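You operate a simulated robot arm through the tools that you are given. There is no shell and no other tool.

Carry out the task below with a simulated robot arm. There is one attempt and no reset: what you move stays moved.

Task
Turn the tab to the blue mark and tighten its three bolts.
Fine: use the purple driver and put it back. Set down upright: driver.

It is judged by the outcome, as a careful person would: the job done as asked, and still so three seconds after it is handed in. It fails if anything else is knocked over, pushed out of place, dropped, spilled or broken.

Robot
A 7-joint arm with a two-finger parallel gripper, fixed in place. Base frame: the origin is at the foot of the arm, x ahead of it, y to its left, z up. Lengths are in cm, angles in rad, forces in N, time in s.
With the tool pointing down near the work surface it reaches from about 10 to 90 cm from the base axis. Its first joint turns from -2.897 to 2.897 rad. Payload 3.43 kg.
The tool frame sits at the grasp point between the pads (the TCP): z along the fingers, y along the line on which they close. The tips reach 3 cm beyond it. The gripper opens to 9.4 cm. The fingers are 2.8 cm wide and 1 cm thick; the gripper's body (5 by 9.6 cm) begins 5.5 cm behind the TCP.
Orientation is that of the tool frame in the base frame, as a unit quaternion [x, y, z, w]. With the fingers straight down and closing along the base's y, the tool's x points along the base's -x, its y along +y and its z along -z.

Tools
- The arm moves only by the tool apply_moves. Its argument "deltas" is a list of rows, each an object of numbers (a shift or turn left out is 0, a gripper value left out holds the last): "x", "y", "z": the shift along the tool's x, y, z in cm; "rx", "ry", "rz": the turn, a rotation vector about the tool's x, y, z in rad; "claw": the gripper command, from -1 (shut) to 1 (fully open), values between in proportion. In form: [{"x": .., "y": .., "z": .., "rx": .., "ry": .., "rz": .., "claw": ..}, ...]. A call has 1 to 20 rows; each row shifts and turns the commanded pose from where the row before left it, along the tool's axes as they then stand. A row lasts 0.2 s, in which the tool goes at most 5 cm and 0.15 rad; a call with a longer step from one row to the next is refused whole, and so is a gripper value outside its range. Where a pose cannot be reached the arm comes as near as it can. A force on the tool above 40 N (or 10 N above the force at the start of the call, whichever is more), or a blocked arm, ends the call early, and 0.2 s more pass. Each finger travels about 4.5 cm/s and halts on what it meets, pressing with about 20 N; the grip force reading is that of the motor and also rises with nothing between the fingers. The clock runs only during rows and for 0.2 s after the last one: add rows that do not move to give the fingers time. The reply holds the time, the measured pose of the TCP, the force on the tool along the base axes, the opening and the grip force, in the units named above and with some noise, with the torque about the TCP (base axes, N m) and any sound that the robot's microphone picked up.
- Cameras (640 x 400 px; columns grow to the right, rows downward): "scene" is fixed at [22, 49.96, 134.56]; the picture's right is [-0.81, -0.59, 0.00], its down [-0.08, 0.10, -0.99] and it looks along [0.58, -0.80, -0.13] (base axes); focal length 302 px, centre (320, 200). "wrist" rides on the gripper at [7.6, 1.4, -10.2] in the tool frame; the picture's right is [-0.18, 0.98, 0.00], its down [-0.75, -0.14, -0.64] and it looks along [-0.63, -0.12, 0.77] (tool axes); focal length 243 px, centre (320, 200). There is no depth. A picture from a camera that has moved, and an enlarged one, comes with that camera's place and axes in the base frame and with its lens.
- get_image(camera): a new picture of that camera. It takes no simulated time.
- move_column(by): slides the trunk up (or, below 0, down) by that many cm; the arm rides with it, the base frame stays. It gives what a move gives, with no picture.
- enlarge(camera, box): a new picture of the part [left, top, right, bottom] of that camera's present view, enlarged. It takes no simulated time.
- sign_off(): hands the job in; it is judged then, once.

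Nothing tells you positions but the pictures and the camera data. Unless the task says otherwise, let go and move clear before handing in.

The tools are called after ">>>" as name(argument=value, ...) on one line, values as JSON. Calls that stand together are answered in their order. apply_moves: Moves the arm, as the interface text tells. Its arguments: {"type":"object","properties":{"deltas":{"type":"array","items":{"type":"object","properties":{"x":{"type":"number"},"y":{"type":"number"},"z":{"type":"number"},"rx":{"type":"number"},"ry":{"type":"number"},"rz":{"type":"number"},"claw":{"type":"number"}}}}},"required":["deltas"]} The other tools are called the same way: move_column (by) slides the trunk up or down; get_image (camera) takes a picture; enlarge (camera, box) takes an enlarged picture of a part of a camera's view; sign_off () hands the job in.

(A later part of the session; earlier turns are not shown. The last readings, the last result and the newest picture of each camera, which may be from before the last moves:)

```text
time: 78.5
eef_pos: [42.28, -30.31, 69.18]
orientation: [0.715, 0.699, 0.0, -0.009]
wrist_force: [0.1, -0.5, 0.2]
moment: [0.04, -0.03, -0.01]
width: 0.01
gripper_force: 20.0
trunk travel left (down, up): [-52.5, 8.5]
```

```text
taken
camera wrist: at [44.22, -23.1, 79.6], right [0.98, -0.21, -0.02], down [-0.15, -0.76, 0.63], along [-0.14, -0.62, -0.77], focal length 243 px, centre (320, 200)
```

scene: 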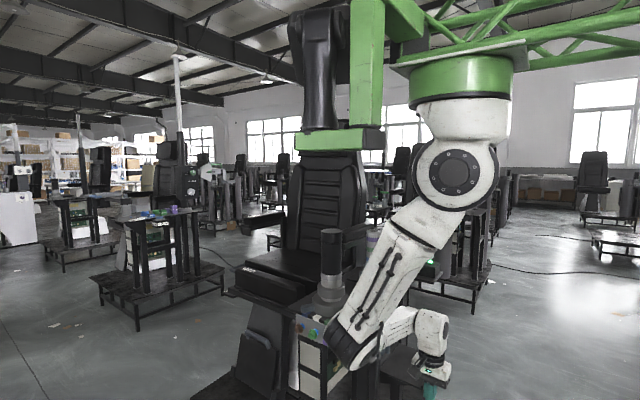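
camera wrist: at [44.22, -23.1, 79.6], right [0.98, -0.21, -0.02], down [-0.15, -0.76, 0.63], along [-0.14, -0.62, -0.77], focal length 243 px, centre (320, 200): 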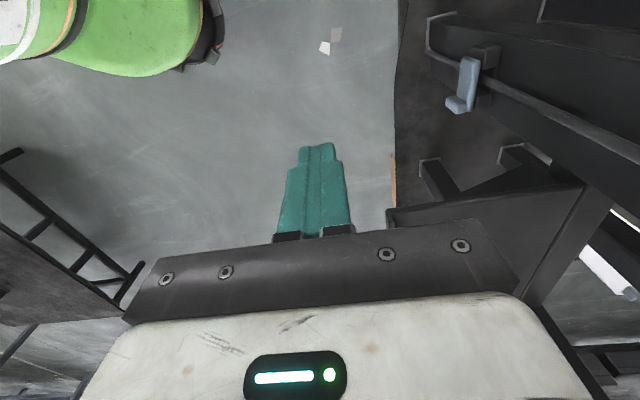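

>>> apply_moves(deltas=[{"x": 2}, {"x": 2}, {"x": 2}, {"x": 2}, {}])

>>> get_image(camera="scene")

```text
time: 79.7
eef_pos: [42.72, -22.62, 69.98]
orientation: [0.715, 0.699, 0.0, -0.01]
wrist_force: [0.1, 0.4, -0.4]
moment: [-0.02, -0.01, -0.03]
width: 0.0
gripper_force: 20.3
trunk travel left (down, up): [-52.5, 8.5]
```

```text
taken
```

scene: 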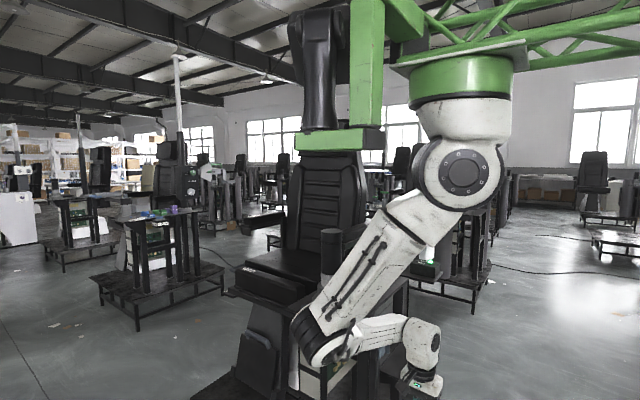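

>>> move_column(by=-20)

>>> get_image(camera="scene")

>>> get_image(camera="wrist")

```text
time: 81.9
eef_pos: [42.74, -22.7, 49.83]
orientation: [0.716, 0.699, 0.001, -0.01]
wrist_force: [-0.4, -0.1, 0.2]
moment: [-0.02, 0.02, -0.03]
width: 0.0
gripper_force: 19.8
trunk travel left (down, up): [-32.5, 28.5]
```

```text
taken
```

scene: 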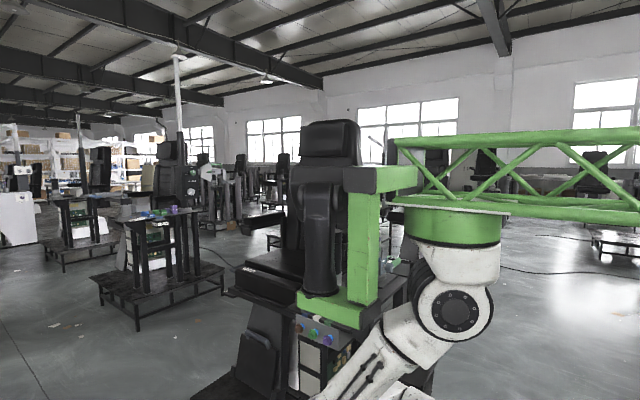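

```text
taken
camera wrist: at [44.54, -15.45, 60.18], right [0.98, -0.21, -0.02], down [-0.15, -0.76, 0.63], along [-0.14, -0.62, -0.77], focal length 243 px, centre (320, 200)
```

wrist: 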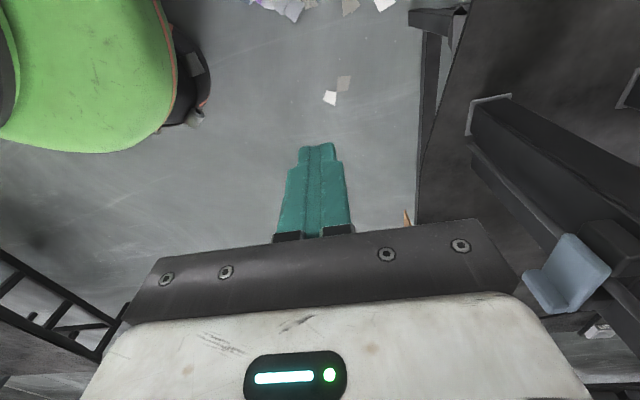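

The shoulder sits at about (31,1); lowering is clear of the table. Continue lowering.

>>> move_column(by=-25)

>>> get_image(camera="wrist")

>>> get_image(camera="scene")

```text
time: 84.5
eef_pos: [42.72, -22.75, 24.74]
orientation: [0.716, 0.698, 0.0, -0.011]
wrist_force: [0.1, 0.1, -0.5]
moment: [-0.03, 0.0, 0.04]
width: 0.02
gripper_force: 19.8
trunk travel left (down, up): [-7.5, 53.5]
```

```text
taken
camera wrist: at [44.53, -15.45, 35.18], right [0.98, -0.21, -0.02], down [-0.15, -0.76, 0.63], along [-0.14, -0.62, -0.77], focal length 243 px, centre (320, 200)
```

wrist: 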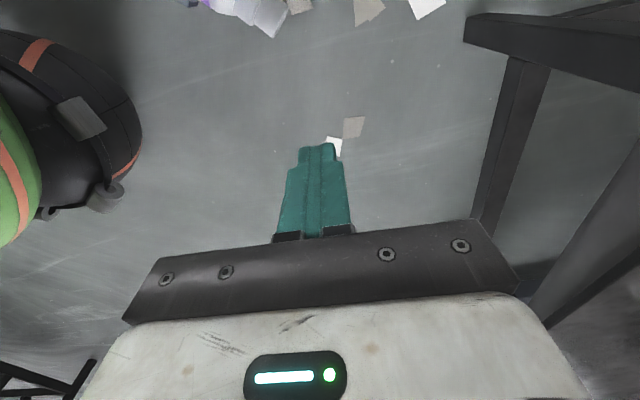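

```text
taken
```

scene: 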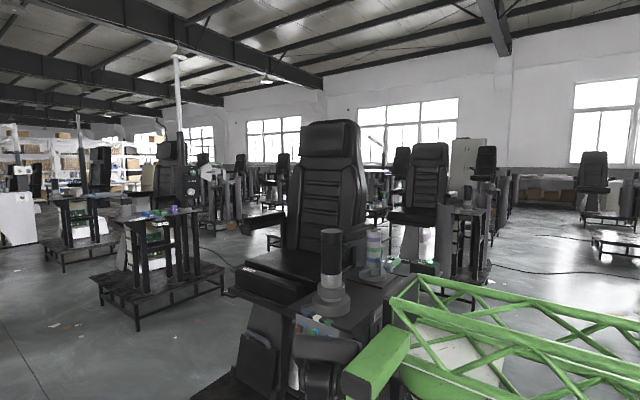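

>>> apply_moves(deltas=[{"x": 1.5}, {"x": 1.5}, {"x": 1.5}, {"x": 1.5}])

>>> apply_moves(deltas=[{"x": 1.5}, {"x": 1.5}, {"x": 1.5}, {"x": 1.5}])

>>> get_image(camera="wrist")

```text
time: 85.5
eef_pos: [42.93, -16.58, 25.01]
orientation: [0.715, 0.699, -0.001, -0.009]
wrist_force: [-0.2, -0.2, 0.1]
moment: [0.01, -0.02, -0.02]
width: 0.0
gripper_force: 19.9
trunk travel left (down, up): [-7.5, 53.5]
```

```text
time: 86.5
eef_pos: [43.2, -10.75, 25.12]
orientation: [0.716, 0.698, -0.001, -0.011]
wrist_force: [0.9, 0.5, 0.2]
moment: [0.03, 0.02, 0.01]
width: 0.0
gripper_force: 20.1
trunk travel left (down, up): [-7.5, 53.5]
```

```text
taken
camera wrist: at [44.91, -3.5, 35.33], right [0.98, -0.21, -0.02], down [-0.15, -0.76, 0.63], along [-0.14, -0.62, -0.77], focal length 243 px, centre (320, 200)
```

wrist: 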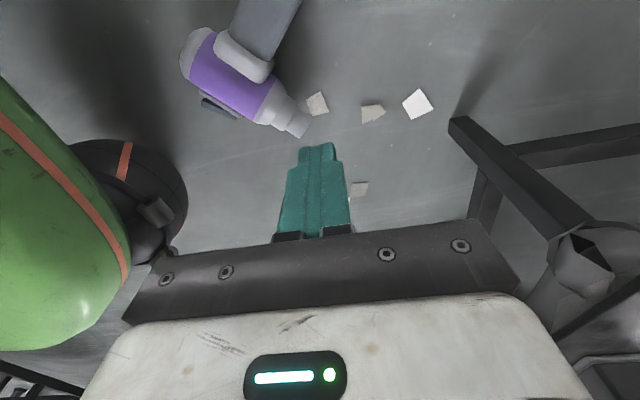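

The driver's handle centre is at about (39.5,-2.4), running toward (0.79,0.61), nose pointing (0.61,-0.79). I'll turn the wrist so that the fingers close across the handle (along the nose direction), opening the gripper.

>>> apply_moves(deltas=[{"rz": 0.135, "claw": 1}, {"rz": 0.135}, {"rz": 0.135}, {"rz": 0.135}, {"rz": 0.135}, {"rz": 0.135}, {}])

>>> get_image(camera="wrist")

```text
time: 88.1
eef_pos: [42.96, -10.65, 24.95]
orientation: [0.933, 0.359, -0.005, -0.01]
wrist_force: [0.2, 1.4, -0.3]
moment: [0.01, 0.02, 0.05]
width: 9.42
gripper_force: 0.0
trunk travel left (down, up): [-7.5, 53.5]
```

```text
taken
camera wrist: at [49.84, -6.93, 35.18], right [0.52, -0.85, -0.02], down [-0.64, -0.41, 0.65], along [-0.56, -0.32, -0.76], focal length 243 px, centre (320, 200)
```

wrist: 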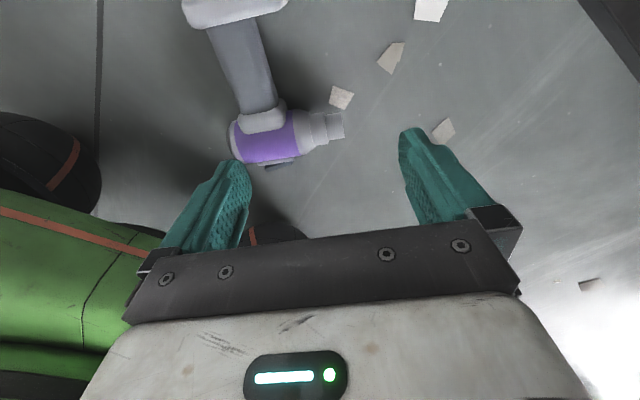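

>>> apply_moves(deltas=[{"rz": 0.065}, {"x": 0.45, "y": -1.43}, {"x": 0.45, "y": -1.43}, {"x": 0.45, "y": -1.43}])

>>> apply_moves(deltas=[{"x": 0.4, "y": -1.43}, {"x": 0.4, "y": -1.43}, {"x": 0.4, "y": -1.43}, {}])

>>> get_image(camera="wrist")

```text
time: 89.1
eef_pos: [43.08, -9.92, 25.13]
orientation: [0.944, 0.33, -0.003, -0.01]
wrist_force: [-1.0, -0.5, -0.2]
moment: [-0.02, 0.0, 0.01]
width: 9.39
gripper_force: 0.1
out of reach, approached as far as the arm can: row 2, 3, 4
trunk travel left (down, up): [-7.5, 53.5]
```

```text
time: 90.1
eef_pos: [42.93, -9.89, 25.2]
orientation: [0.944, 0.33, -0.005, -0.01]
wrist_force: [0.7, -0.2, 0.4]
moment: [0.02, 0.02, 0.01]
width: 9.38
gripper_force: 0.0
out of reach, approached as far as the arm can: row 1, 2, 3
trunk travel left (down, up): [-7.5, 53.5]
```

```text
taken
camera wrist: at [50.11, -6.61, 35.41], right [0.47, -0.88, -0.02], down [-0.67, -0.37, 0.65], along [-0.58, -0.29, -0.76], focal length 243 px, centre (320, 200)
```

wrist: 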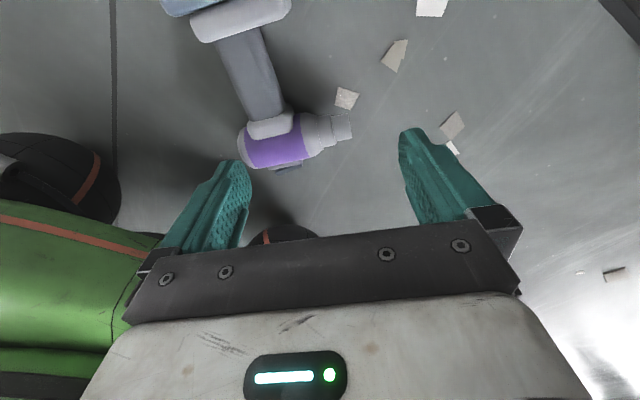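

Too cramped at this height; extend the arm downward a little (tips stay above the driver) and try again.

>>> apply_moves(deltas=[{"z": 2}, {"z": 2}, {"z": 2}, {"z": 2}, {"z": 2}, {}])

>>> apply_moves(deltas=[{"x": 0.3, "y": -1.43}, {"x": 0.3, "y": -1.43}, {}])

```text
time: 91.5
eef_pos: [44.08, -10.21, 15.5]
orientation: [0.944, 0.33, -0.004, -0.009]
wrist_force: [-0.4, 0.1, 0.5]
moment: [0.02, -0.04, 0.01]
width: 9.41
gripper_force: 0.0
out of reach, approached as far as the arm can: row 1, 3
trunk travel left (down, up): [-7.5, 53.5]
```

```text
time: 92.3
eef_pos: [44.03, -9.98, 15.67]
orientation: [0.944, 0.33, -0.004, -0.009]
wrist_force: [0.2, 0.6, -0.3]
moment: [-0.02, 0.01, 0.01]
width: 9.42
gripper_force: 0.0
out of reach, approached as far as the arm can: row 1, 2
trunk travel left (down, up): [-7.5, 53.5]
```

The handle itself is too close under the shoulder for a vertical grip here, but the nose end is in reach. I'll grip the nose and drag the driver on the floor outward, turning it, to where the handle can be gripped properly. First move outward and turn the wrist.

>>> apply_moves(deltas=[{"z": -2}, {"z": -2, "x": -1.2, "y": 1.6}, {"x": -1.2, "y": 1.6}, {"x": -1.2, "y": 1.6}, {"rz": -0.1428}, {"rz": -0.1428}, {"rz": -0.1428}, {"rz": -0.1428}, {"rz": -0.1428}, {"rz": -0.1428}, {"rz": -0.1428}, {"rz": -0.1428}, {"rz": -0.1428}, {"rz": -0.1428}, {"rz": -0.1428}, {}])

>>> get_image(camera="wrist")

```text
time: 95.7
eef_pos: [44.28, -16.01, 19.65]
orientation: [0.434, 0.901, 0.004, -0.009]
wrist_force: [1.4, 0.2, -0.3]
moment: [0.0, 0.01, -0.01]
width: 9.39
gripper_force: 0.0
trunk travel left (down, up): [-7.5, 53.5]
```

```text
taken
camera wrist: at [40.83, -9.48, 30.05], right [0.88, 0.47, -0.01], down [0.37, -0.69, 0.63], along [0.29, -0.56, -0.78], focal length 243 px, centre (320, 200)
```

wrist: 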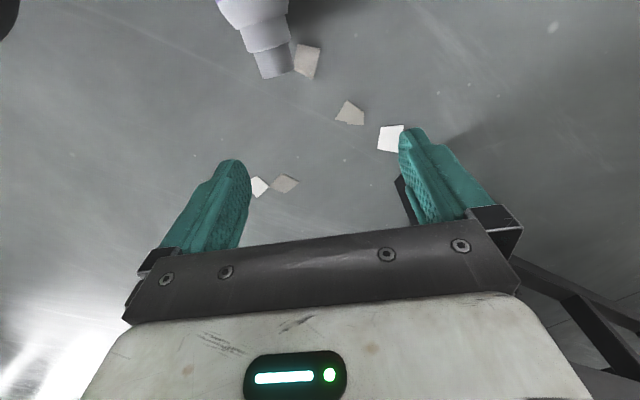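

>>> apply_moves(deltas=[{"x": 1, "y": -1}, {"x": 1, "y": -1}, {"x": 1, "y": -1}, {"x": 1, "y": -1.1}, {}])

>>> get_image(camera="wrist")

```text
time: 96.9
eef_pos: [38.77, -15.44, 19.87]
orientation: [0.434, 0.901, 0.003, -0.008]
wrist_force: [-0.5, -0.2, 0.6]
moment: [-0.02, -0.01, -0.01]
width: 9.41
gripper_force: 0.0
trunk travel left (down, up): [-7.5, 53.5]
```

```text
taken
camera wrist: at [35.28, -8.9, 30.23], right [0.88, 0.47, -0.01], down [0.37, -0.69, 0.63], along [0.29, -0.56, -0.78], focal length 243 px, centre (320, 200)
```

wrist: 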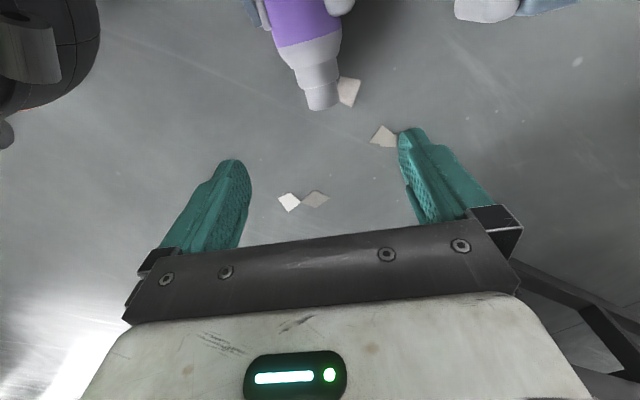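

>>> move_column(by=-7.5)

>>> apply_moves(deltas=[{"x": 0.5}, {"z": 1.5}, {"z": 1.5}, {"z": 1.5}, {}])

>>> get_image(camera="wrist")

```text
time: 98.0
eef_pos: [38.63, -15.45, 12.43]
orientation: [0.435, 0.901, 0.003, -0.009]
wrist_force: [0.0, 0.2, 0.3]
moment: [0.01, -0.01, -0.01]
width: 9.44
gripper_force: 0.1
trunk travel left (down, up): [0.0, 61.0]
```

```text
time: 99.2
eef_pos: [38.43, -15.02, 7.9]
orientation: [0.434, 0.901, 0.004, -0.009]
wrist_force: [-0.1, 0.4, 0.2]
moment: [0.01, 0.03, -0.02]
width: 9.42
gripper_force: 0.1
trunk travel left (down, up): [0.0, 61.0]
```

```text
taken
camera wrist: at [35.01, -8.45, 18.25], right [0.88, 0.47, -0.01], down [0.37, -0.69, 0.63], along [0.29, -0.56, -0.78], focal length 243 px, centre (320, 200)
```

wrist: 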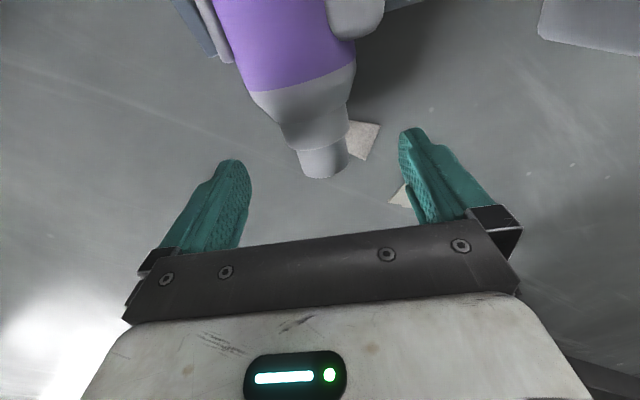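

>>> apply_moves(deltas=[{"z": 1.5}, {"z": 1.5}, {"z": 0.8}, {}])

>>> get_image(camera="wrist")

```text
time: 100.2
eef_pos: [38.49, -15.04, 4.35]
orientation: [0.434, 0.901, 0.002, -0.01]
wrist_force: [0.1, -0.1, -1.2]
moment: [-0.01, -0.04, 0.01]
width: 9.42
gripper_force: 0.0
trunk travel left (down, up): [0.0, 61.0]
```

```text
taken
camera wrist: at [35.07, -8.48, 14.64], right [0.88, 0.47, -0.01], down [0.37, -0.69, 0.63], along [0.29, -0.56, -0.78], focal length 243 px, centre (320, 200)
```

wrist: 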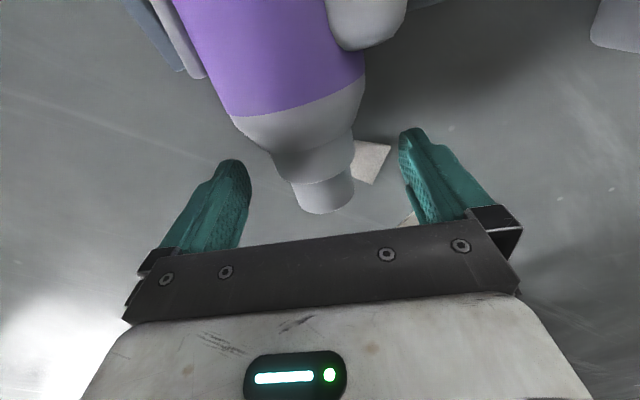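

>>> apply_moves(deltas=[{"claw": 0.3}, {"claw": 0}, {"claw": -0.2}, {"claw": -1}, {}, {}, {}])

>>> get_image(camera="wrist")

```text
time: 101.8
eef_pos: [38.52, -15.02, 4.36]
orientation: [0.434, 0.901, 0.003, -0.009]
wrist_force: [-3.6, -2.4, 0.3]
moment: [-0.07, 0.12, 0.14]
width: 4.18
gripper_force: 19.3
trunk travel left (down, up): [0.0, 61.0]
```

```text
taken
camera wrist: at [35.05, -8.5, 14.66], right [0.88, 0.47, -0.01], down [0.37, -0.69, 0.63], along [0.29, -0.56, -0.78], focal length 243 px, centre (320, 200)
```

wrist: 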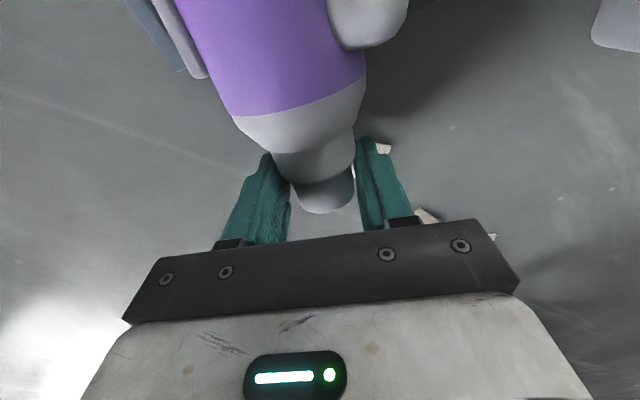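

Gripped the nose (4.18 wide). Now drag outward while turning the driver counter-clockwise, in small steps.

>>> apply_moves(deltas=[{"z": -0.5}, {"x": -0.913, "y": 0.264, "rz": -0.07}, {"x": -0.929, "y": 0.2, "rz": -0.07}, {"x": -0.941, "y": 0.135, "rz": -0.07}, {"x": -0.948, "y": 0.069, "rz": -0.07}, {}])

>>> get_image(camera="wrist")

```text
time: 103.2
eef_pos: [41.44, -17.15, 4.48]
orientation: [0.304, 0.953, 0.005, -0.008]
wrist_force: [1.1, 0.7, 0.2]
moment: [-0.17, -0.07, -0.24]
width: 4.19
gripper_force: 19.9
trunk travel left (down, up): [0.0, 61.0]
```

```text
taken
camera wrist: at [36.27, -11.87, 14.95], right [0.72, 0.69, 0.0], down [0.54, -0.56, 0.63], along [0.43, -0.45, -0.78], focal length 243 px, centre (320, 200)
```

wrist: 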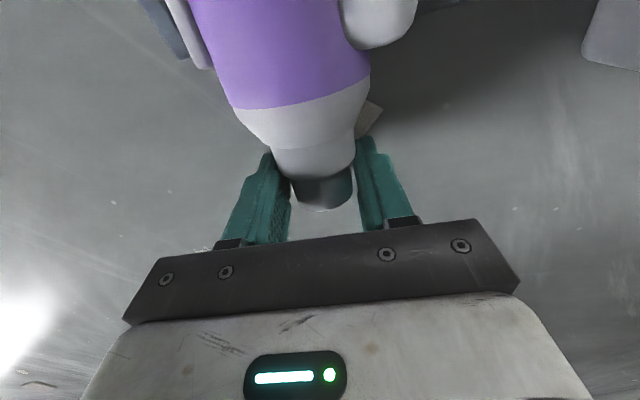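

>>> apply_moves(deltas=[{"x": -0.95, "y": 0.002, "rz": -0.07}, {"x": -0.948, "y": -0.064, "rz": -0.07}, {"x": -0.941, "y": -0.13, "rz": -0.07}, {"x": -0.93, "y": -0.195, "rz": -0.07}, {"x": -0.914, "y": -0.26, "rz": -0.07}, {"x": -0.894, "y": -0.323, "rz": -0.07}, {"x": -0.869, "y": -0.384, "rz": -0.07}, {"x": -0.84, "y": -0.444, "rz": -0.07}, {}])

>>> get_image(camera="wrist")

```text
time: 105.2
eef_pos: [47.65, -21.37, 4.3]
orientation: [0.029, 1.0, 0.006, -0.008]
wrist_force: [-4.3, 6.9, 14.9]
moment: [0.14, 0.47, -0.1]
width: 4.2
gripper_force: 20.1
trunk travel left (down, up): [0.0, 61.0]
```

```text
taken
camera wrist: at [40.35, -19.9, 14.65], right [0.24, 0.97, 0.01], down [0.75, -0.19, 0.63], along [0.61, -0.14, -0.78], focal length 243 px, centre (320, 200)
```

wrist: 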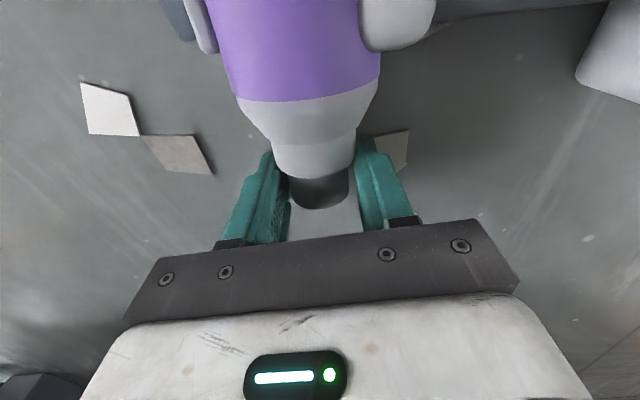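

>>> apply_moves(deltas=[{"z": -0.4}, {"x": -0.807, "y": -0.5, "rz": -0.07}, {"x": -0.77, "y": -0.557, "rz": -0.07}, {"x": -0.729, "y": -0.609, "rz": -0.07}, {"x": -0.685, "y": -0.659, "rz": -0.07}, {"x": -0.638, "y": -0.705, "rz": -0.07}, {"x": -0.587, "y": -0.747, "rz": -0.07}, {}])

>>> get_image(camera="wrist")

>>> get_image(camera="scene")

```text
time: 107.2
eef_pos: [47.86, -26.9, 4.24]
orientation: [-0.144, 0.989, -0.001, -0.035]
wrist_force: [3.5, -1.2, -2.2]
moment: [0.21, -0.55, -0.3]
width: 4.01
gripper_force: 20.1
trunk travel left (down, up): [0.0, 61.0]
stopped in row 8: the arm was blocked; the commanded pose is now the measured one
```

```text
taken
camera wrist: at [40.94, -27.85, 15.05], right [-0.1, 0.99, 0.0], down [0.81, 0.09, 0.59], along [0.58, 0.06, -0.81], focal length 243 px, centre (320, 200)
```

wrist: 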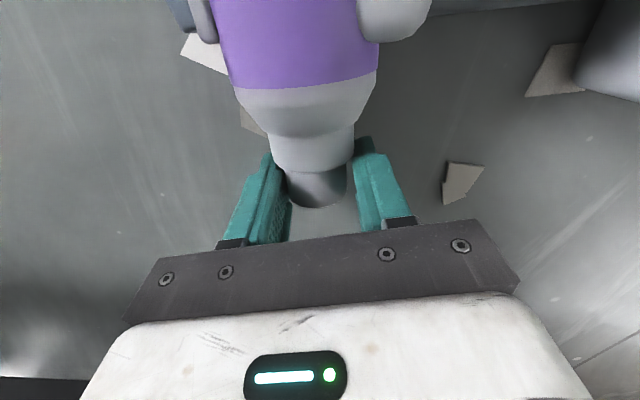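

```text
taken
```

scene: 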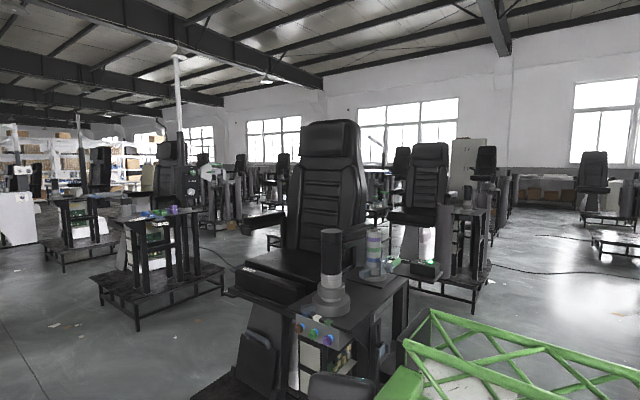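

The driver turned nicely to nose ≈17°, handle ≈107° (pointing away from the shoulder's outward line), and then a link was blocked, so I stop dragging here. Release the nose, rise, and turn to grip the handle.

>>> apply_moves(deltas=[{"claw": 0}, {"claw": 1}, {}, {}, {}, {}])

>>> apply_moves(deltas=[{"z": -2}, {"z": -2}, {"z": -2}, {"z": -2}, {"z": -2}, {"z": -2}, {}])

>>> get_image(camera="wrist")

>>> get_image(camera="scene")

```text
time: 108.8
eef_pos: [47.55, -26.98, 4.21]
orientation: [-0.141, 0.989, -0.011, -0.053]
wrist_force: [0.2, -0.6, 0.4]
moment: [0.04, 0.04, -0.03]
width: 9.4
gripper_force: 0.0
trunk travel left (down, up): [0.0, 61.0]
stopped in row 6: the arm was blocked; the commanded pose is now the measured one
```

```text
time: 109.4
eef_pos: [45.22, -22.12, 5.7]
orientation: [-0.089, 0.993, 0.017, -0.08]
wrist_force: [0.5, -3.6, 0.8]
moment: [-0.17, 0.02, 0.07]
width: 9.43
gripper_force: 0.1
trunk travel left (down, up): [0.0, 61.0]
stopped in row 3: the arm was blocked; the commanded pose is now the measured one
```

```text
taken
camera wrist: at [39.38, -22.39, 17.08], right [0.01, 1.0, 0.02], down [0.86, -0.02, 0.51], along [0.51, 0.01, -0.86], focal length 243 px, centre (320, 200)
```

wrist: 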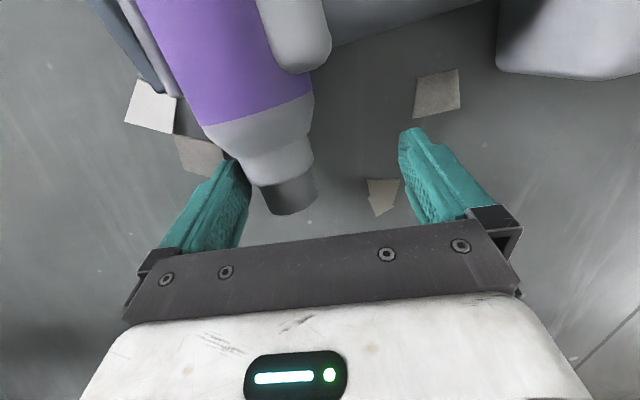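

```text
taken
```

scene: 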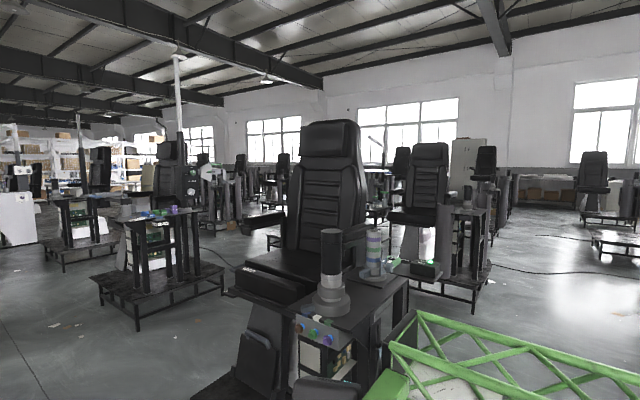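

A link is jammed somewhere. Back out in the opposite direction (toward -x), gently.

>>> apply_moves(deltas=[{"x": 1}, {"x": 1}, {}])

>>> apply_moves(deltas=[{"rz": 0.07}, {"rz": 0.07}, {}])

```text
time: 110.2
eef_pos: [45.35, -22.19, 6.15]
orientation: [-0.106, 0.992, 0.019, -0.065]
wrist_force: [-0.6, -0.6, -0.3]
moment: [0.0, 0.0, 0.01]
width: 9.4
gripper_force: 0.1
trunk travel left (down, up): [0.0, 61.0]
```

```text
time: 111.0
eef_pos: [45.04, -22.24, 6.09]
orientation: [-0.034, 0.997, 0.015, -0.069]
wrist_force: [3.1, -2.8, 2.4]
moment: [-0.13, -0.09, 0.21]
width: 9.42
gripper_force: 0.1
trunk travel left (down, up): [0.0, 61.0]
```

>>> move_column(by=2)

>>> get_image(camera="wrist")

```text
time: 111.7
eef_pos: [45.04, -22.13, 8.24]
orientation: [-0.034, 0.997, 0.016, -0.068]
wrist_force: [-0.1, 0.2, 0.0]
moment: [-0.02, 0.0, 0.03]
width: 9.4
gripper_force: 0.0
trunk travel left (down, up): [-2.0, 59.0]
```

```text
taken
camera wrist: at [38.88, -21.75, 19.36], right [0.12, 0.99, 0.01], down [0.84, -0.1, 0.53], along [0.53, -0.05, -0.85], focal length 243 px, centre (320, 200)
```

wrist: 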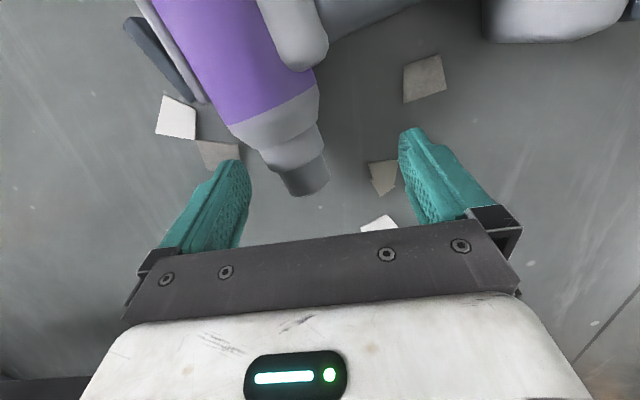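

>>> move_column(by=10)

>>> get_image(camera="wrist")

>>> get_image(camera="scene")

```text
time: 113.0
eef_pos: [45.13, -22.17, 18.18]
orientation: [-0.035, 0.997, 0.015, -0.069]
wrist_force: [-0.8, 0.3, -1.2]
moment: [0.0, 0.01, 0.0]
width: 9.36
gripper_force: 0.2
trunk travel left (down, up): [-12.0, 49.0]
```

```text
taken
camera wrist: at [38.89, -21.76, 29.36], right [0.12, 0.99, 0.01], down [0.84, -0.1, 0.53], along [0.53, -0.05, -0.85], focal length 243 px, centre (320, 200)
```

wrist: 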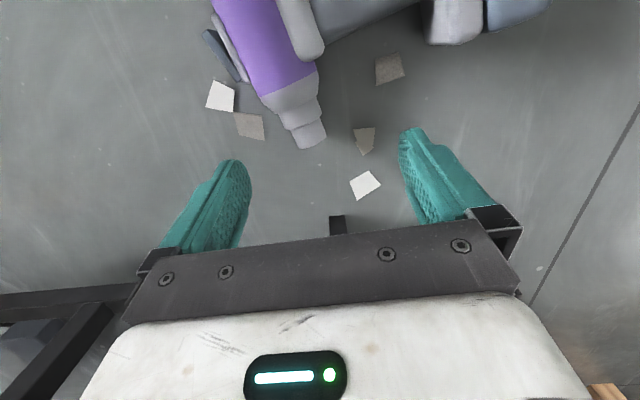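

```text
taken
```

scene: 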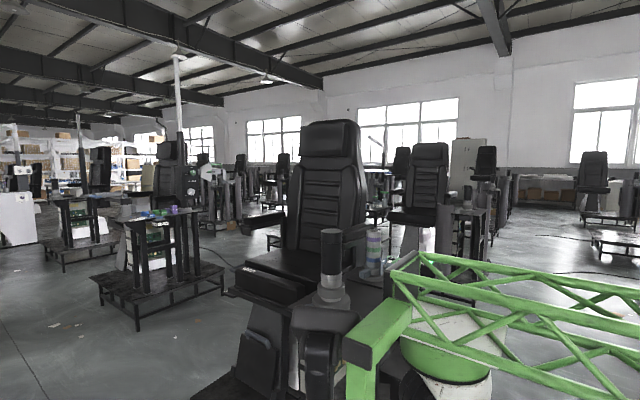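

>>> apply_moves(deltas=[{"ry": -0.07}, {"ry": -0.068}, {"rz": 0.138}, {"rz": 0.138}, {"rz": 0.138}, {}])

>>> apply_moves(deltas=[{"rz": 0.138}, {"rz": 0.138}, {"rz": 0.138}, {"rz": 0.138}, {"rz": 0.138}, {"rz": 0.138}, {}])

>>> get_image(camera="wrist")

```text
time: 114.4
eef_pos: [45.06, -22.16, 18.03]
orientation: [0.173, 0.985, 0.017, -0.003]
wrist_force: [-0.1, -0.6, -0.4]
moment: [0.04, -0.02, -0.02]
width: 9.37
gripper_force: 0.1
trunk travel left (down, up): [-12.0, 49.0]
```

```text
time: 116.0
eef_pos: [45.04, -22.15, 18.12]
orientation: [0.554, 0.832, 0.014, -0.009]
wrist_force: [-0.7, -0.7, -0.1]
moment: [-0.04, -0.03, 0.0]
width: 9.41
gripper_force: 0.0
trunk travel left (down, up): [-12.0, 49.0]
```

```text
taken
camera wrist: at [43.53, -15.15, 28.61], right [0.98, 0.21, 0.01], down [0.16, -0.77, 0.62], along [0.13, -0.6, -0.79], focal length 243 px, centre (320, 200)
```

wrist: 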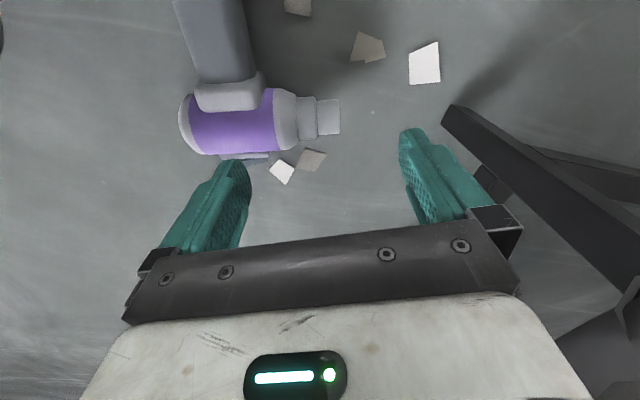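

Everything moves freely again. Align with the handle and move over its upper part.

>>> apply_moves(deltas=[{"rz": 0.12}, {"x": 0.675, "y": -1.2}, {"x": 0.675, "y": -1.2}, {"x": 0.675, "y": -1.2}, {"x": 0.675, "y": -1.2}, {}])

>>> apply_moves(deltas=[{"x": 0.675, "y": -1.2}, {"x": 0.675, "y": -1.2}, {"x": 0.675, "y": -1.2}, {}])

>>> get_image(camera="wrist")

```text
time: 117.4
eef_pos: [39.53, -20.97, 18.15]
orientation: [0.603, 0.798, 0.014, -0.011]
wrist_force: [-0.4, -0.3, -0.5]
moment: [-0.01, 0.0, 0.0]
width: 9.4
gripper_force: 0.0
trunk travel left (down, up): [-12.0, 49.0]
```

```text
time: 118.4
eef_pos: [35.53, -19.96, 18.22]
orientation: [0.603, 0.798, 0.014, -0.011]
wrist_force: [-0.3, 0.3, -0.2]
moment: [0.02, -0.01, -0.03]
width: 9.4
gripper_force: 0.0
trunk travel left (down, up): [-12.0, 49.0]
```

```text
taken
camera wrist: at [34.94, -12.82, 28.68], right [1.0, 0.09, 0.0], down [0.07, -0.79, 0.62], along [0.06, -0.61, -0.79], focal length 243 px, centre (320, 200)
```

wrist: 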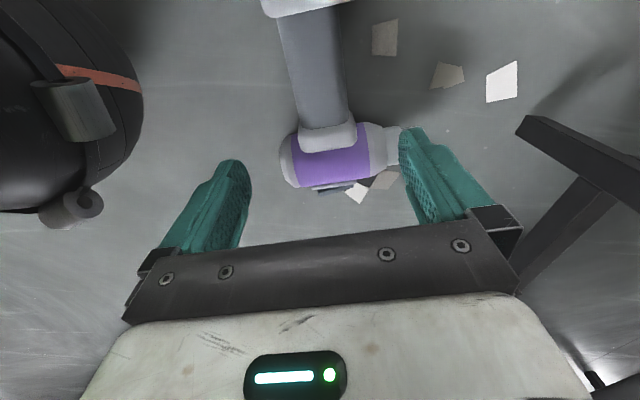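

>>> apply_moves(deltas=[{"y": 0.5}, {}])

>>> move_column(by=-9)

>>> get_image(camera="wrist")

```text
time: 119.0
eef_pos: [36.0, -19.78, 18.21]
orientation: [0.603, 0.797, 0.013, -0.011]
wrist_force: [-0.2, 0.1, 0.1]
moment: [-0.01, 0.04, -0.02]
width: 9.41
gripper_force: 0.2
trunk travel left (down, up): [-12.0, 49.0]
```

```text
time: 120.2
eef_pos: [36.0, -19.71, 9.13]
orientation: [0.603, 0.798, 0.013, -0.01]
wrist_force: [0.2, -0.1, -0.3]
moment: [-0.01, 0.0, 0.04]
width: 9.41
gripper_force: 0.0
trunk travel left (down, up): [-3.0, 58.0]
```

```text
taken
camera wrist: at [35.4, -12.63, 19.61], right [1.0, 0.09, 0.0], down [0.07, -0.79, 0.62], along [0.06, -0.61, -0.79], focal length 243 px, centre (320, 200)
```

wrist: 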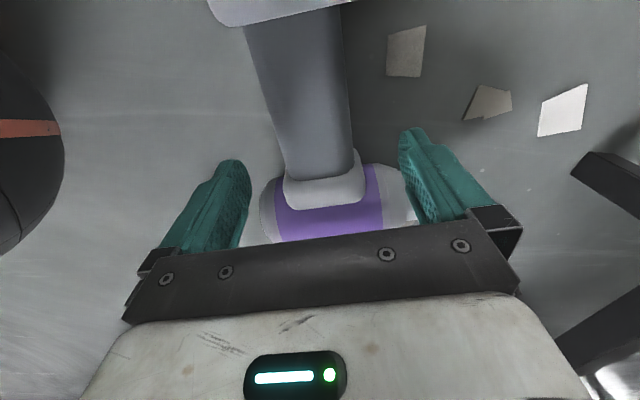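

>>> move_column(by=-3)

>>> apply_moves(deltas=[{"z": 1}, {"z": 0.9}, {}])

>>> get_image(camera="wrist")

```text
time: 121.0
eef_pos: [36.17, -19.87, 6.14]
orientation: [0.603, 0.798, 0.014, -0.011]
wrist_force: [0.2, -0.1, -0.2]
moment: [0.01, 0.05, -0.01]
width: 9.41
gripper_force: 0.0
trunk travel left (down, up): [0.0, 61.0]
```

```text
time: 121.8
eef_pos: [36.13, -19.73, 4.35]
orientation: [0.603, 0.797, 0.014, -0.011]
wrist_force: [-0.1, -0.5, 0.4]
moment: [0.02, -0.01, -0.02]
width: 9.41
gripper_force: 0.1
trunk travel left (down, up): [0.0, 61.0]
```

```text
taken
camera wrist: at [35.45, -12.62, 14.84], right [1.0, 0.09, 0.0], down [0.07, -0.79, 0.62], along [0.06, -0.61, -0.79], focal length 243 px, centre (320, 200)
```

wrist: 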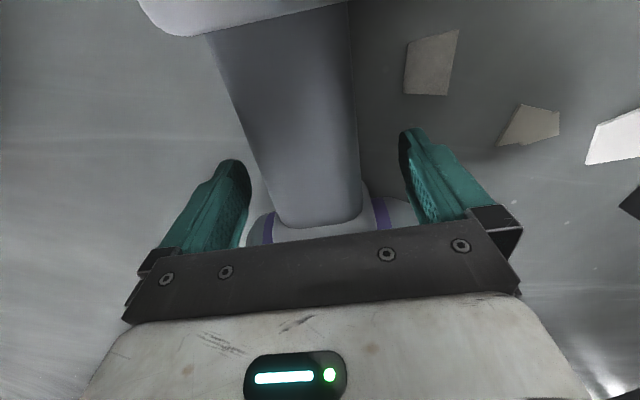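

>>> apply_moves(deltas=[{"z": 0.6}, {"claw": 0.4}, {"claw": 0.2}, {"claw": -1}, {}, {}, {}, {}])

>>> get_image(camera="wrist")

```text
time: 123.6
eef_pos: [36.03, -19.76, 3.73]
orientation: [0.603, 0.798, 0.014, -0.011]
wrist_force: [-4.8, -2.5, 0.5]
moment: [-0.38, 0.64, 0.07]
width: 5.47
gripper_force: 19.8
trunk travel left (down, up): [0.0, 61.0]
```

```text
taken
camera wrist: at [35.39, -12.6, 14.25], right [1.0, 0.09, 0.0], down [0.07, -0.79, 0.62], along [0.06, -0.61, -0.79], focal length 243 px, centre (320, 200)
```

wrist: 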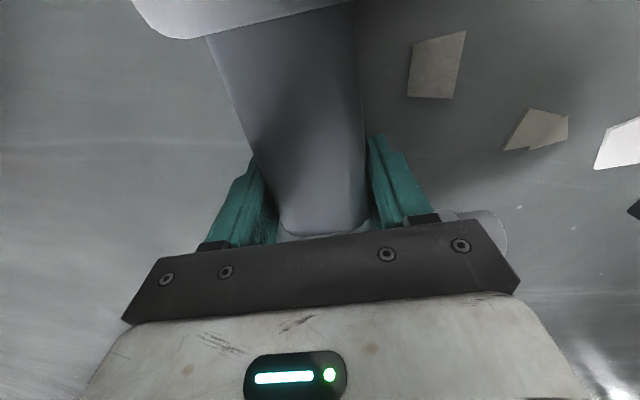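

Firm grip on the handle (5.47). Lift with the trunk and check how it hangs.

>>> move_column(by=3)

>>> get_image(camera="wrist")

```text
time: 124.3
eef_pos: [36.12, -19.77, 6.72]
orientation: [0.604, 0.797, 0.014, -0.011]
wrist_force: [0.7, -0.6, -8.7]
moment: [-0.28, 0.0, 0.01]
width: 5.46
gripper_force: 20.0
trunk travel left (down, up): [-3.0, 58.0]
```

```text
taken
camera wrist: at [35.43, -12.56, 17.23], right [1.0, 0.09, 0.0], down [0.07, -0.79, 0.61], along [0.06, -0.61, -0.79], focal length 243 px, centre (320, 200)
```

wrist: 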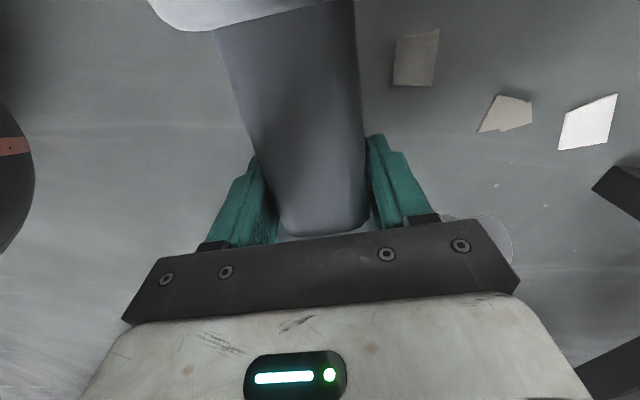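

Held off the floor without slipping. Raise more, then pitch the tool so that the handle points down.

>>> move_column(by=12)

>>> apply_moves(deltas=[{"ry": -0.06}, {"ry": -0.08}, {"ry": -0.08}, {"ry": -0.08}, {"ry": -0.06}, {}])

>>> get_image(camera="wrist")

```text
time: 125.8
eef_pos: [36.12, -19.84, 18.68]
orientation: [0.603, 0.798, 0.014, -0.011]
wrist_force: [1.0, -0.3, -8.8]
moment: [-0.15, -0.04, -0.06]
width: 5.49
gripper_force: 19.4
trunk travel left (down, up): [-15.0, 46.0]
```

```text
time: 127.2
eef_pos: [36.37, -21.02, 19.27]
orientation: [0.596, 0.786, -0.095, 0.132]
wrist_force: [0.0, -0.2, -9.1]
moment: [-0.15, 0.04, 0.0]
width: 5.46
gripper_force: 20.4
out of reach, approached as far as the arm can: row 5
trunk travel left (down, up): [-15.0, 46.0]
```

```text
taken
camera wrist: at [34.87, -10.73, 26.39], right [0.99, 0.1, 0.07], down [0.0, -0.53, 0.85], along [0.12, -0.84, -0.52], focal length 243 px, centre (320, 200)
```

wrist: 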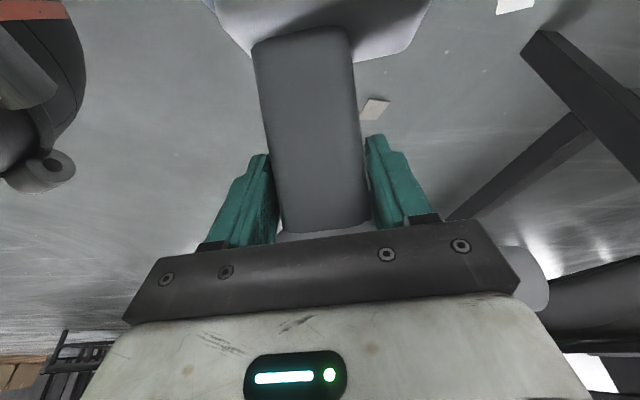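

It's behaving: battery end swings down as the tool pitches. Continue pitching while moving outward so that the wrist keeps room.

>>> apply_moves(deltas=[{"x": -1.135, "z": 0.39}, {"x": -1.135, "z": 0.39}, {"x": -1.135, "z": 0.39, "ry": -0.06}, {"x": -1.1, "z": 0.478, "ry": -0.08}, {"x": -1.06, "z": 0.565, "ry": -0.08}, {"x": -1.01, "z": 0.65, "ry": -0.08}, {"x": -0.5, "z": 0.36, "ry": -0.06}, {}])

>>> get_image(camera="wrist")

```text
time: 129.0
eef_pos: [38.48, -28.34, 19.05]
orientation: [0.569, 0.751, -0.199, 0.27]
wrist_force: [-0.6, -0.2, -8.3]
moment: [-0.03, 0.06, 0.01]
width: 5.48
gripper_force: 19.6
trunk travel left (down, up): [-15.0, 46.0]
```

```text
taken
camera wrist: at [36.53, -16.35, 22.1], right [0.98, 0.13, 0.13], down [-0.1, -0.21, 0.97], along [0.15, -0.97, -0.19], focal length 243 px, centre (320, 200)
```

wrist: 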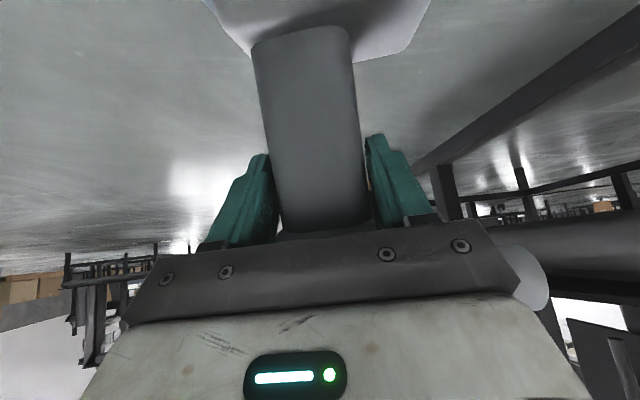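

The driver now hangs nearly upright with its weight under the grip. Lower it gently to the floor.

>>> move_column(by=-4)

>>> move_column(by=-1)

```text
time: 129.9
eef_pos: [38.55, -28.49, 15.0]
orientation: [0.569, 0.75, -0.199, 0.271]
wrist_force: [2.1, -0.8, -3.2]
moment: [-0.24, 0.02, 0.05]
width: 5.43
gripper_force: 20.1
trunk travel left (down, up): [-11.0, 50.0]
```

```text
time: 130.3
eef_pos: [38.81, -28.71, 14.8]
orientation: [0.567, 0.751, -0.201, 0.274]
wrist_force: [2.7, 0.1, 4.6]
moment: [-0.18, 0.32, 0.05]
width: 5.44
gripper_force: 20.2
trunk travel left (down, up): [-10.5, 50.5]
stopped: the force on the tool passed its limit at 51 N (the readings are from after the stop); the commanded pose is now the measured one
```

>>> get_image(camera="wrist")

>>> get_image(camera="scene")

```text
taken
camera wrist: at [36.72, -16.57, 17.76], right [0.98, 0.14, 0.13], down [-0.1, -0.2, 0.97], along [0.16, -0.97, -0.19], focal length 243 px, centre (320, 200)
```

wrist: 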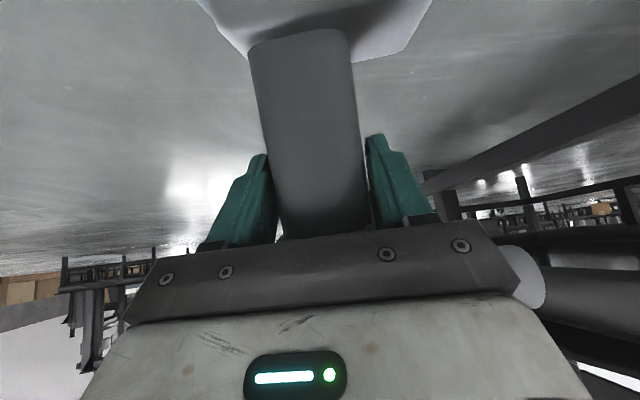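

```text
taken
```

scene: 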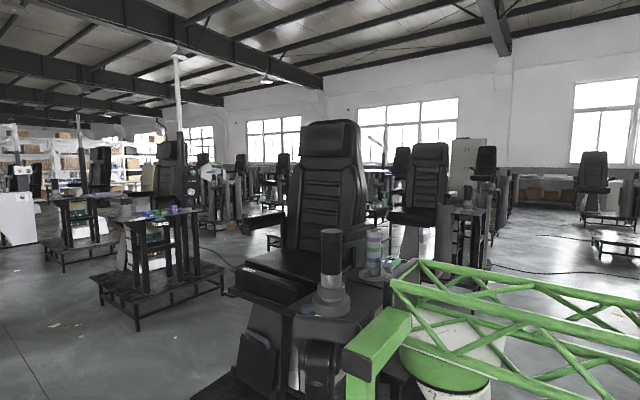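

The handle is still about 31° off vertical, resting on the battery's edge. Raise slightly and pitch further by about that much.

>>> move_column(by=5)

>>> apply_moves(deltas=[{"x": -0.6, "z": 0.5, "ry": -0.06}, {"x": -0.57, "z": 0.55, "ry": -0.09}, {"x": -0.5, "z": 0.6, "ry": -0.1}, {"x": -0.45, "z": 0.65, "ry": -0.1}, {"x": -0.4, "z": 0.68, "ry": -0.1}, {"ry": -0.08}, {}])

>>> get_image(camera="wrist")

```text
time: 131.2
eef_pos: [38.74, -28.64, 19.76]
orientation: [0.567, 0.751, -0.2, 0.273]
wrist_force: [-0.3, 0.2, -8.8]
moment: [-0.04, 0.08, 0.0]
width: 5.45
gripper_force: 20.4
trunk travel left (down, up): [-15.5, 45.5]
```

```text
time: 132.8
eef_pos: [39.84, -32.46, 19.65]
orientation: [0.494, 0.653, -0.342, 0.46]
wrist_force: [0.2, 0.4, -8.5]
moment: [0.12, 0.09, 0.02]
width: 5.44
gripper_force: 19.8
trunk travel left (down, up): [-15.5, 45.5]
```

```text
taken
camera wrist: at [37.96, -20.49, 15.97], right [0.96, 0.21, 0.18], down [-0.24, 0.29, 0.93], along [0.14, -0.93, 0.33], focal length 243 px, centre (320, 200)
```

wrist: 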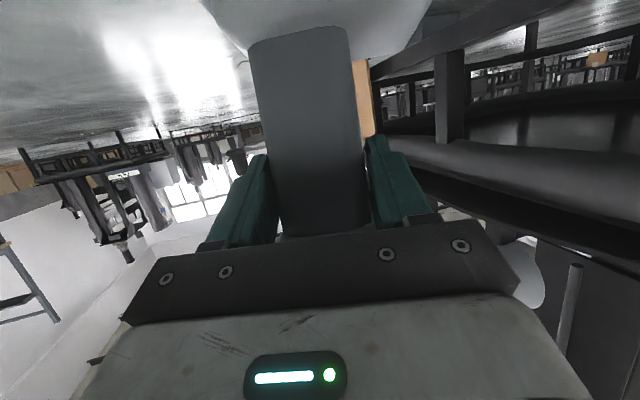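

Now the handle is vertical within a few degrees. Lower gently to the floor.

>>> move_column(by=-4.5)

>>> move_column(by=-0.7)

```text
time: 133.7
eef_pos: [39.83, -32.35, 15.15]
orientation: [0.494, 0.653, -0.342, 0.461]
wrist_force: [0.4, 0.0, -9.2]
moment: [0.12, 0.1, 0.02]
width: 5.44
gripper_force: 19.8
trunk travel left (down, up): [-11.0, 50.0]
```

```text
time: 134.2
eef_pos: [39.91, -32.5, 14.43]
orientation: [0.495, 0.653, -0.342, 0.461]
wrist_force: [-0.3, -0.3, -8.4]
moment: [0.07, 0.11, -0.01]
width: 5.47
gripper_force: 19.9
trunk travel left (down, up): [-10.3, 50.7]
```

>>> move_column(by=-0.6)

>>> move_column(by=-0.5)

>>> move_column(by=-0.4)

```text
time: 134.8
eef_pos: [40.05, -32.61, 14.18]
orientation: [0.494, 0.651, -0.344, 0.463]
wrist_force: [3.7, -1.7, 32.4]
moment: [-0.12, 0.35, 0.16]
width: 5.43
gripper_force: 20.1
trunk travel left (down, up): [-9.7, 51.3]
```

```text
time: 135.3
eef_pos: [40.05, -32.53, 13.4]
orientation: [0.495, 0.652, -0.342, 0.461]
wrist_force: [5.1, -3.1, 25.0]
moment: [-0.38, 0.22, 0.21]
width: 5.45
gripper_force: 20.5
trunk travel left (down, up): [-9.2, 51.8]
```

```text
time: 135.9
eef_pos: [39.98, -32.44, 13.01]
orientation: [0.495, 0.652, -0.342, 0.46]
wrist_force: [6.0, -3.8, 26.3]
moment: [-0.36, 0.25, 0.2]
width: 5.47
gripper_force: 19.7
trunk travel left (down, up): [-8.8, 52.2]
```

>>> get_image(camera="wrist")

```text
taken
camera wrist: at [38.03, -20.54, 9.32], right [0.96, 0.21, 0.18], down [-0.24, 0.29, 0.93], along [0.14, -0.93, 0.33], focal length 243 px, centre (320, 200)
```

wrist: 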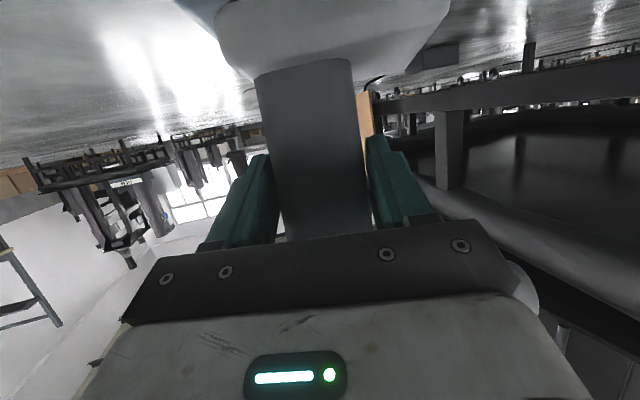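

The driver stands on its base. Relieve the pressure and release it carefully.

>>> move_column(by=0.4)

>>> apply_moves(deltas=[{"claw": 0.25}, {"claw": 0.35}, {"claw": 0.6}, {"claw": 1}, {}, {}])

>>> get_image(camera="wrist")

```text
time: 136.4
eef_pos: [39.92, -32.48, 13.21]
orientation: [0.496, 0.654, -0.341, 0.458]
wrist_force: [-0.4, -1.0, -8.7]
moment: [0.12, 0.11, -0.03]
width: 5.48
gripper_force: 20.1
trunk travel left (down, up): [-9.2, 51.8]
```

```text
time: 137.8
eef_pos: [39.93, -32.45, 13.47]
orientation: [0.494, 0.653, -0.342, 0.461]
wrist_force: [-0.6, 0.3, -0.6]
moment: [-0.01, 0.02, 0.02]
width: 9.38
gripper_force: 0.0
trunk travel left (down, up): [-9.2, 51.8]
```

```text
taken
camera wrist: at [37.99, -20.51, 9.68], right [0.96, 0.21, 0.18], down [-0.24, 0.29, 0.93], along [0.14, -0.93, 0.33], focal length 243 px, centre (320, 200)
```

wrist: 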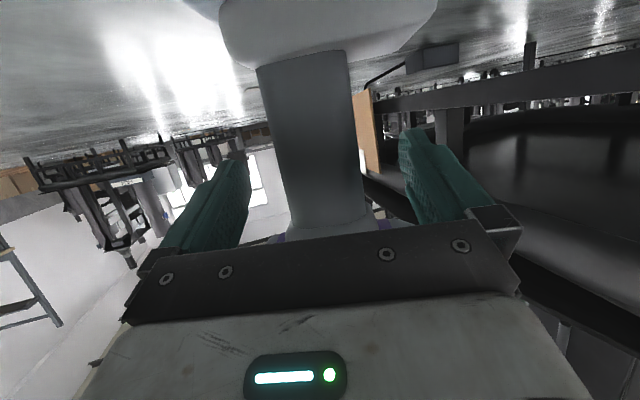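

It stands by itself. Back the gripper straight off it, horizontally.

>>> apply_moves(deltas=[{"x": 0.34, "z": -0.94}, {"x": 0.34, "z": -0.94}, {"x": 0.34, "z": -0.94}])

>>> get_image(camera="wrist")

```text
time: 138.6
eef_pos: [39.52, -29.61, 13.29]
orientation: [0.495, 0.653, -0.341, 0.462]
wrist_force: [0.5, -0.4, 0.1]
moment: [0.0, 0.0, 0.01]
width: 9.41
gripper_force: 0.1
trunk travel left (down, up): [-9.2, 51.8]
```

```text
taken
camera wrist: at [37.56, -17.67, 9.7], right [0.96, 0.21, 0.18], down [-0.24, 0.29, 0.93], along [0.14, -0.93, 0.33], focal length 243 px, centre (320, 200)
```

wrist: 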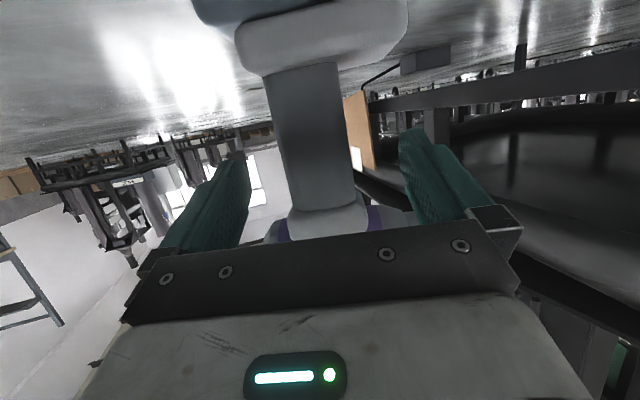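

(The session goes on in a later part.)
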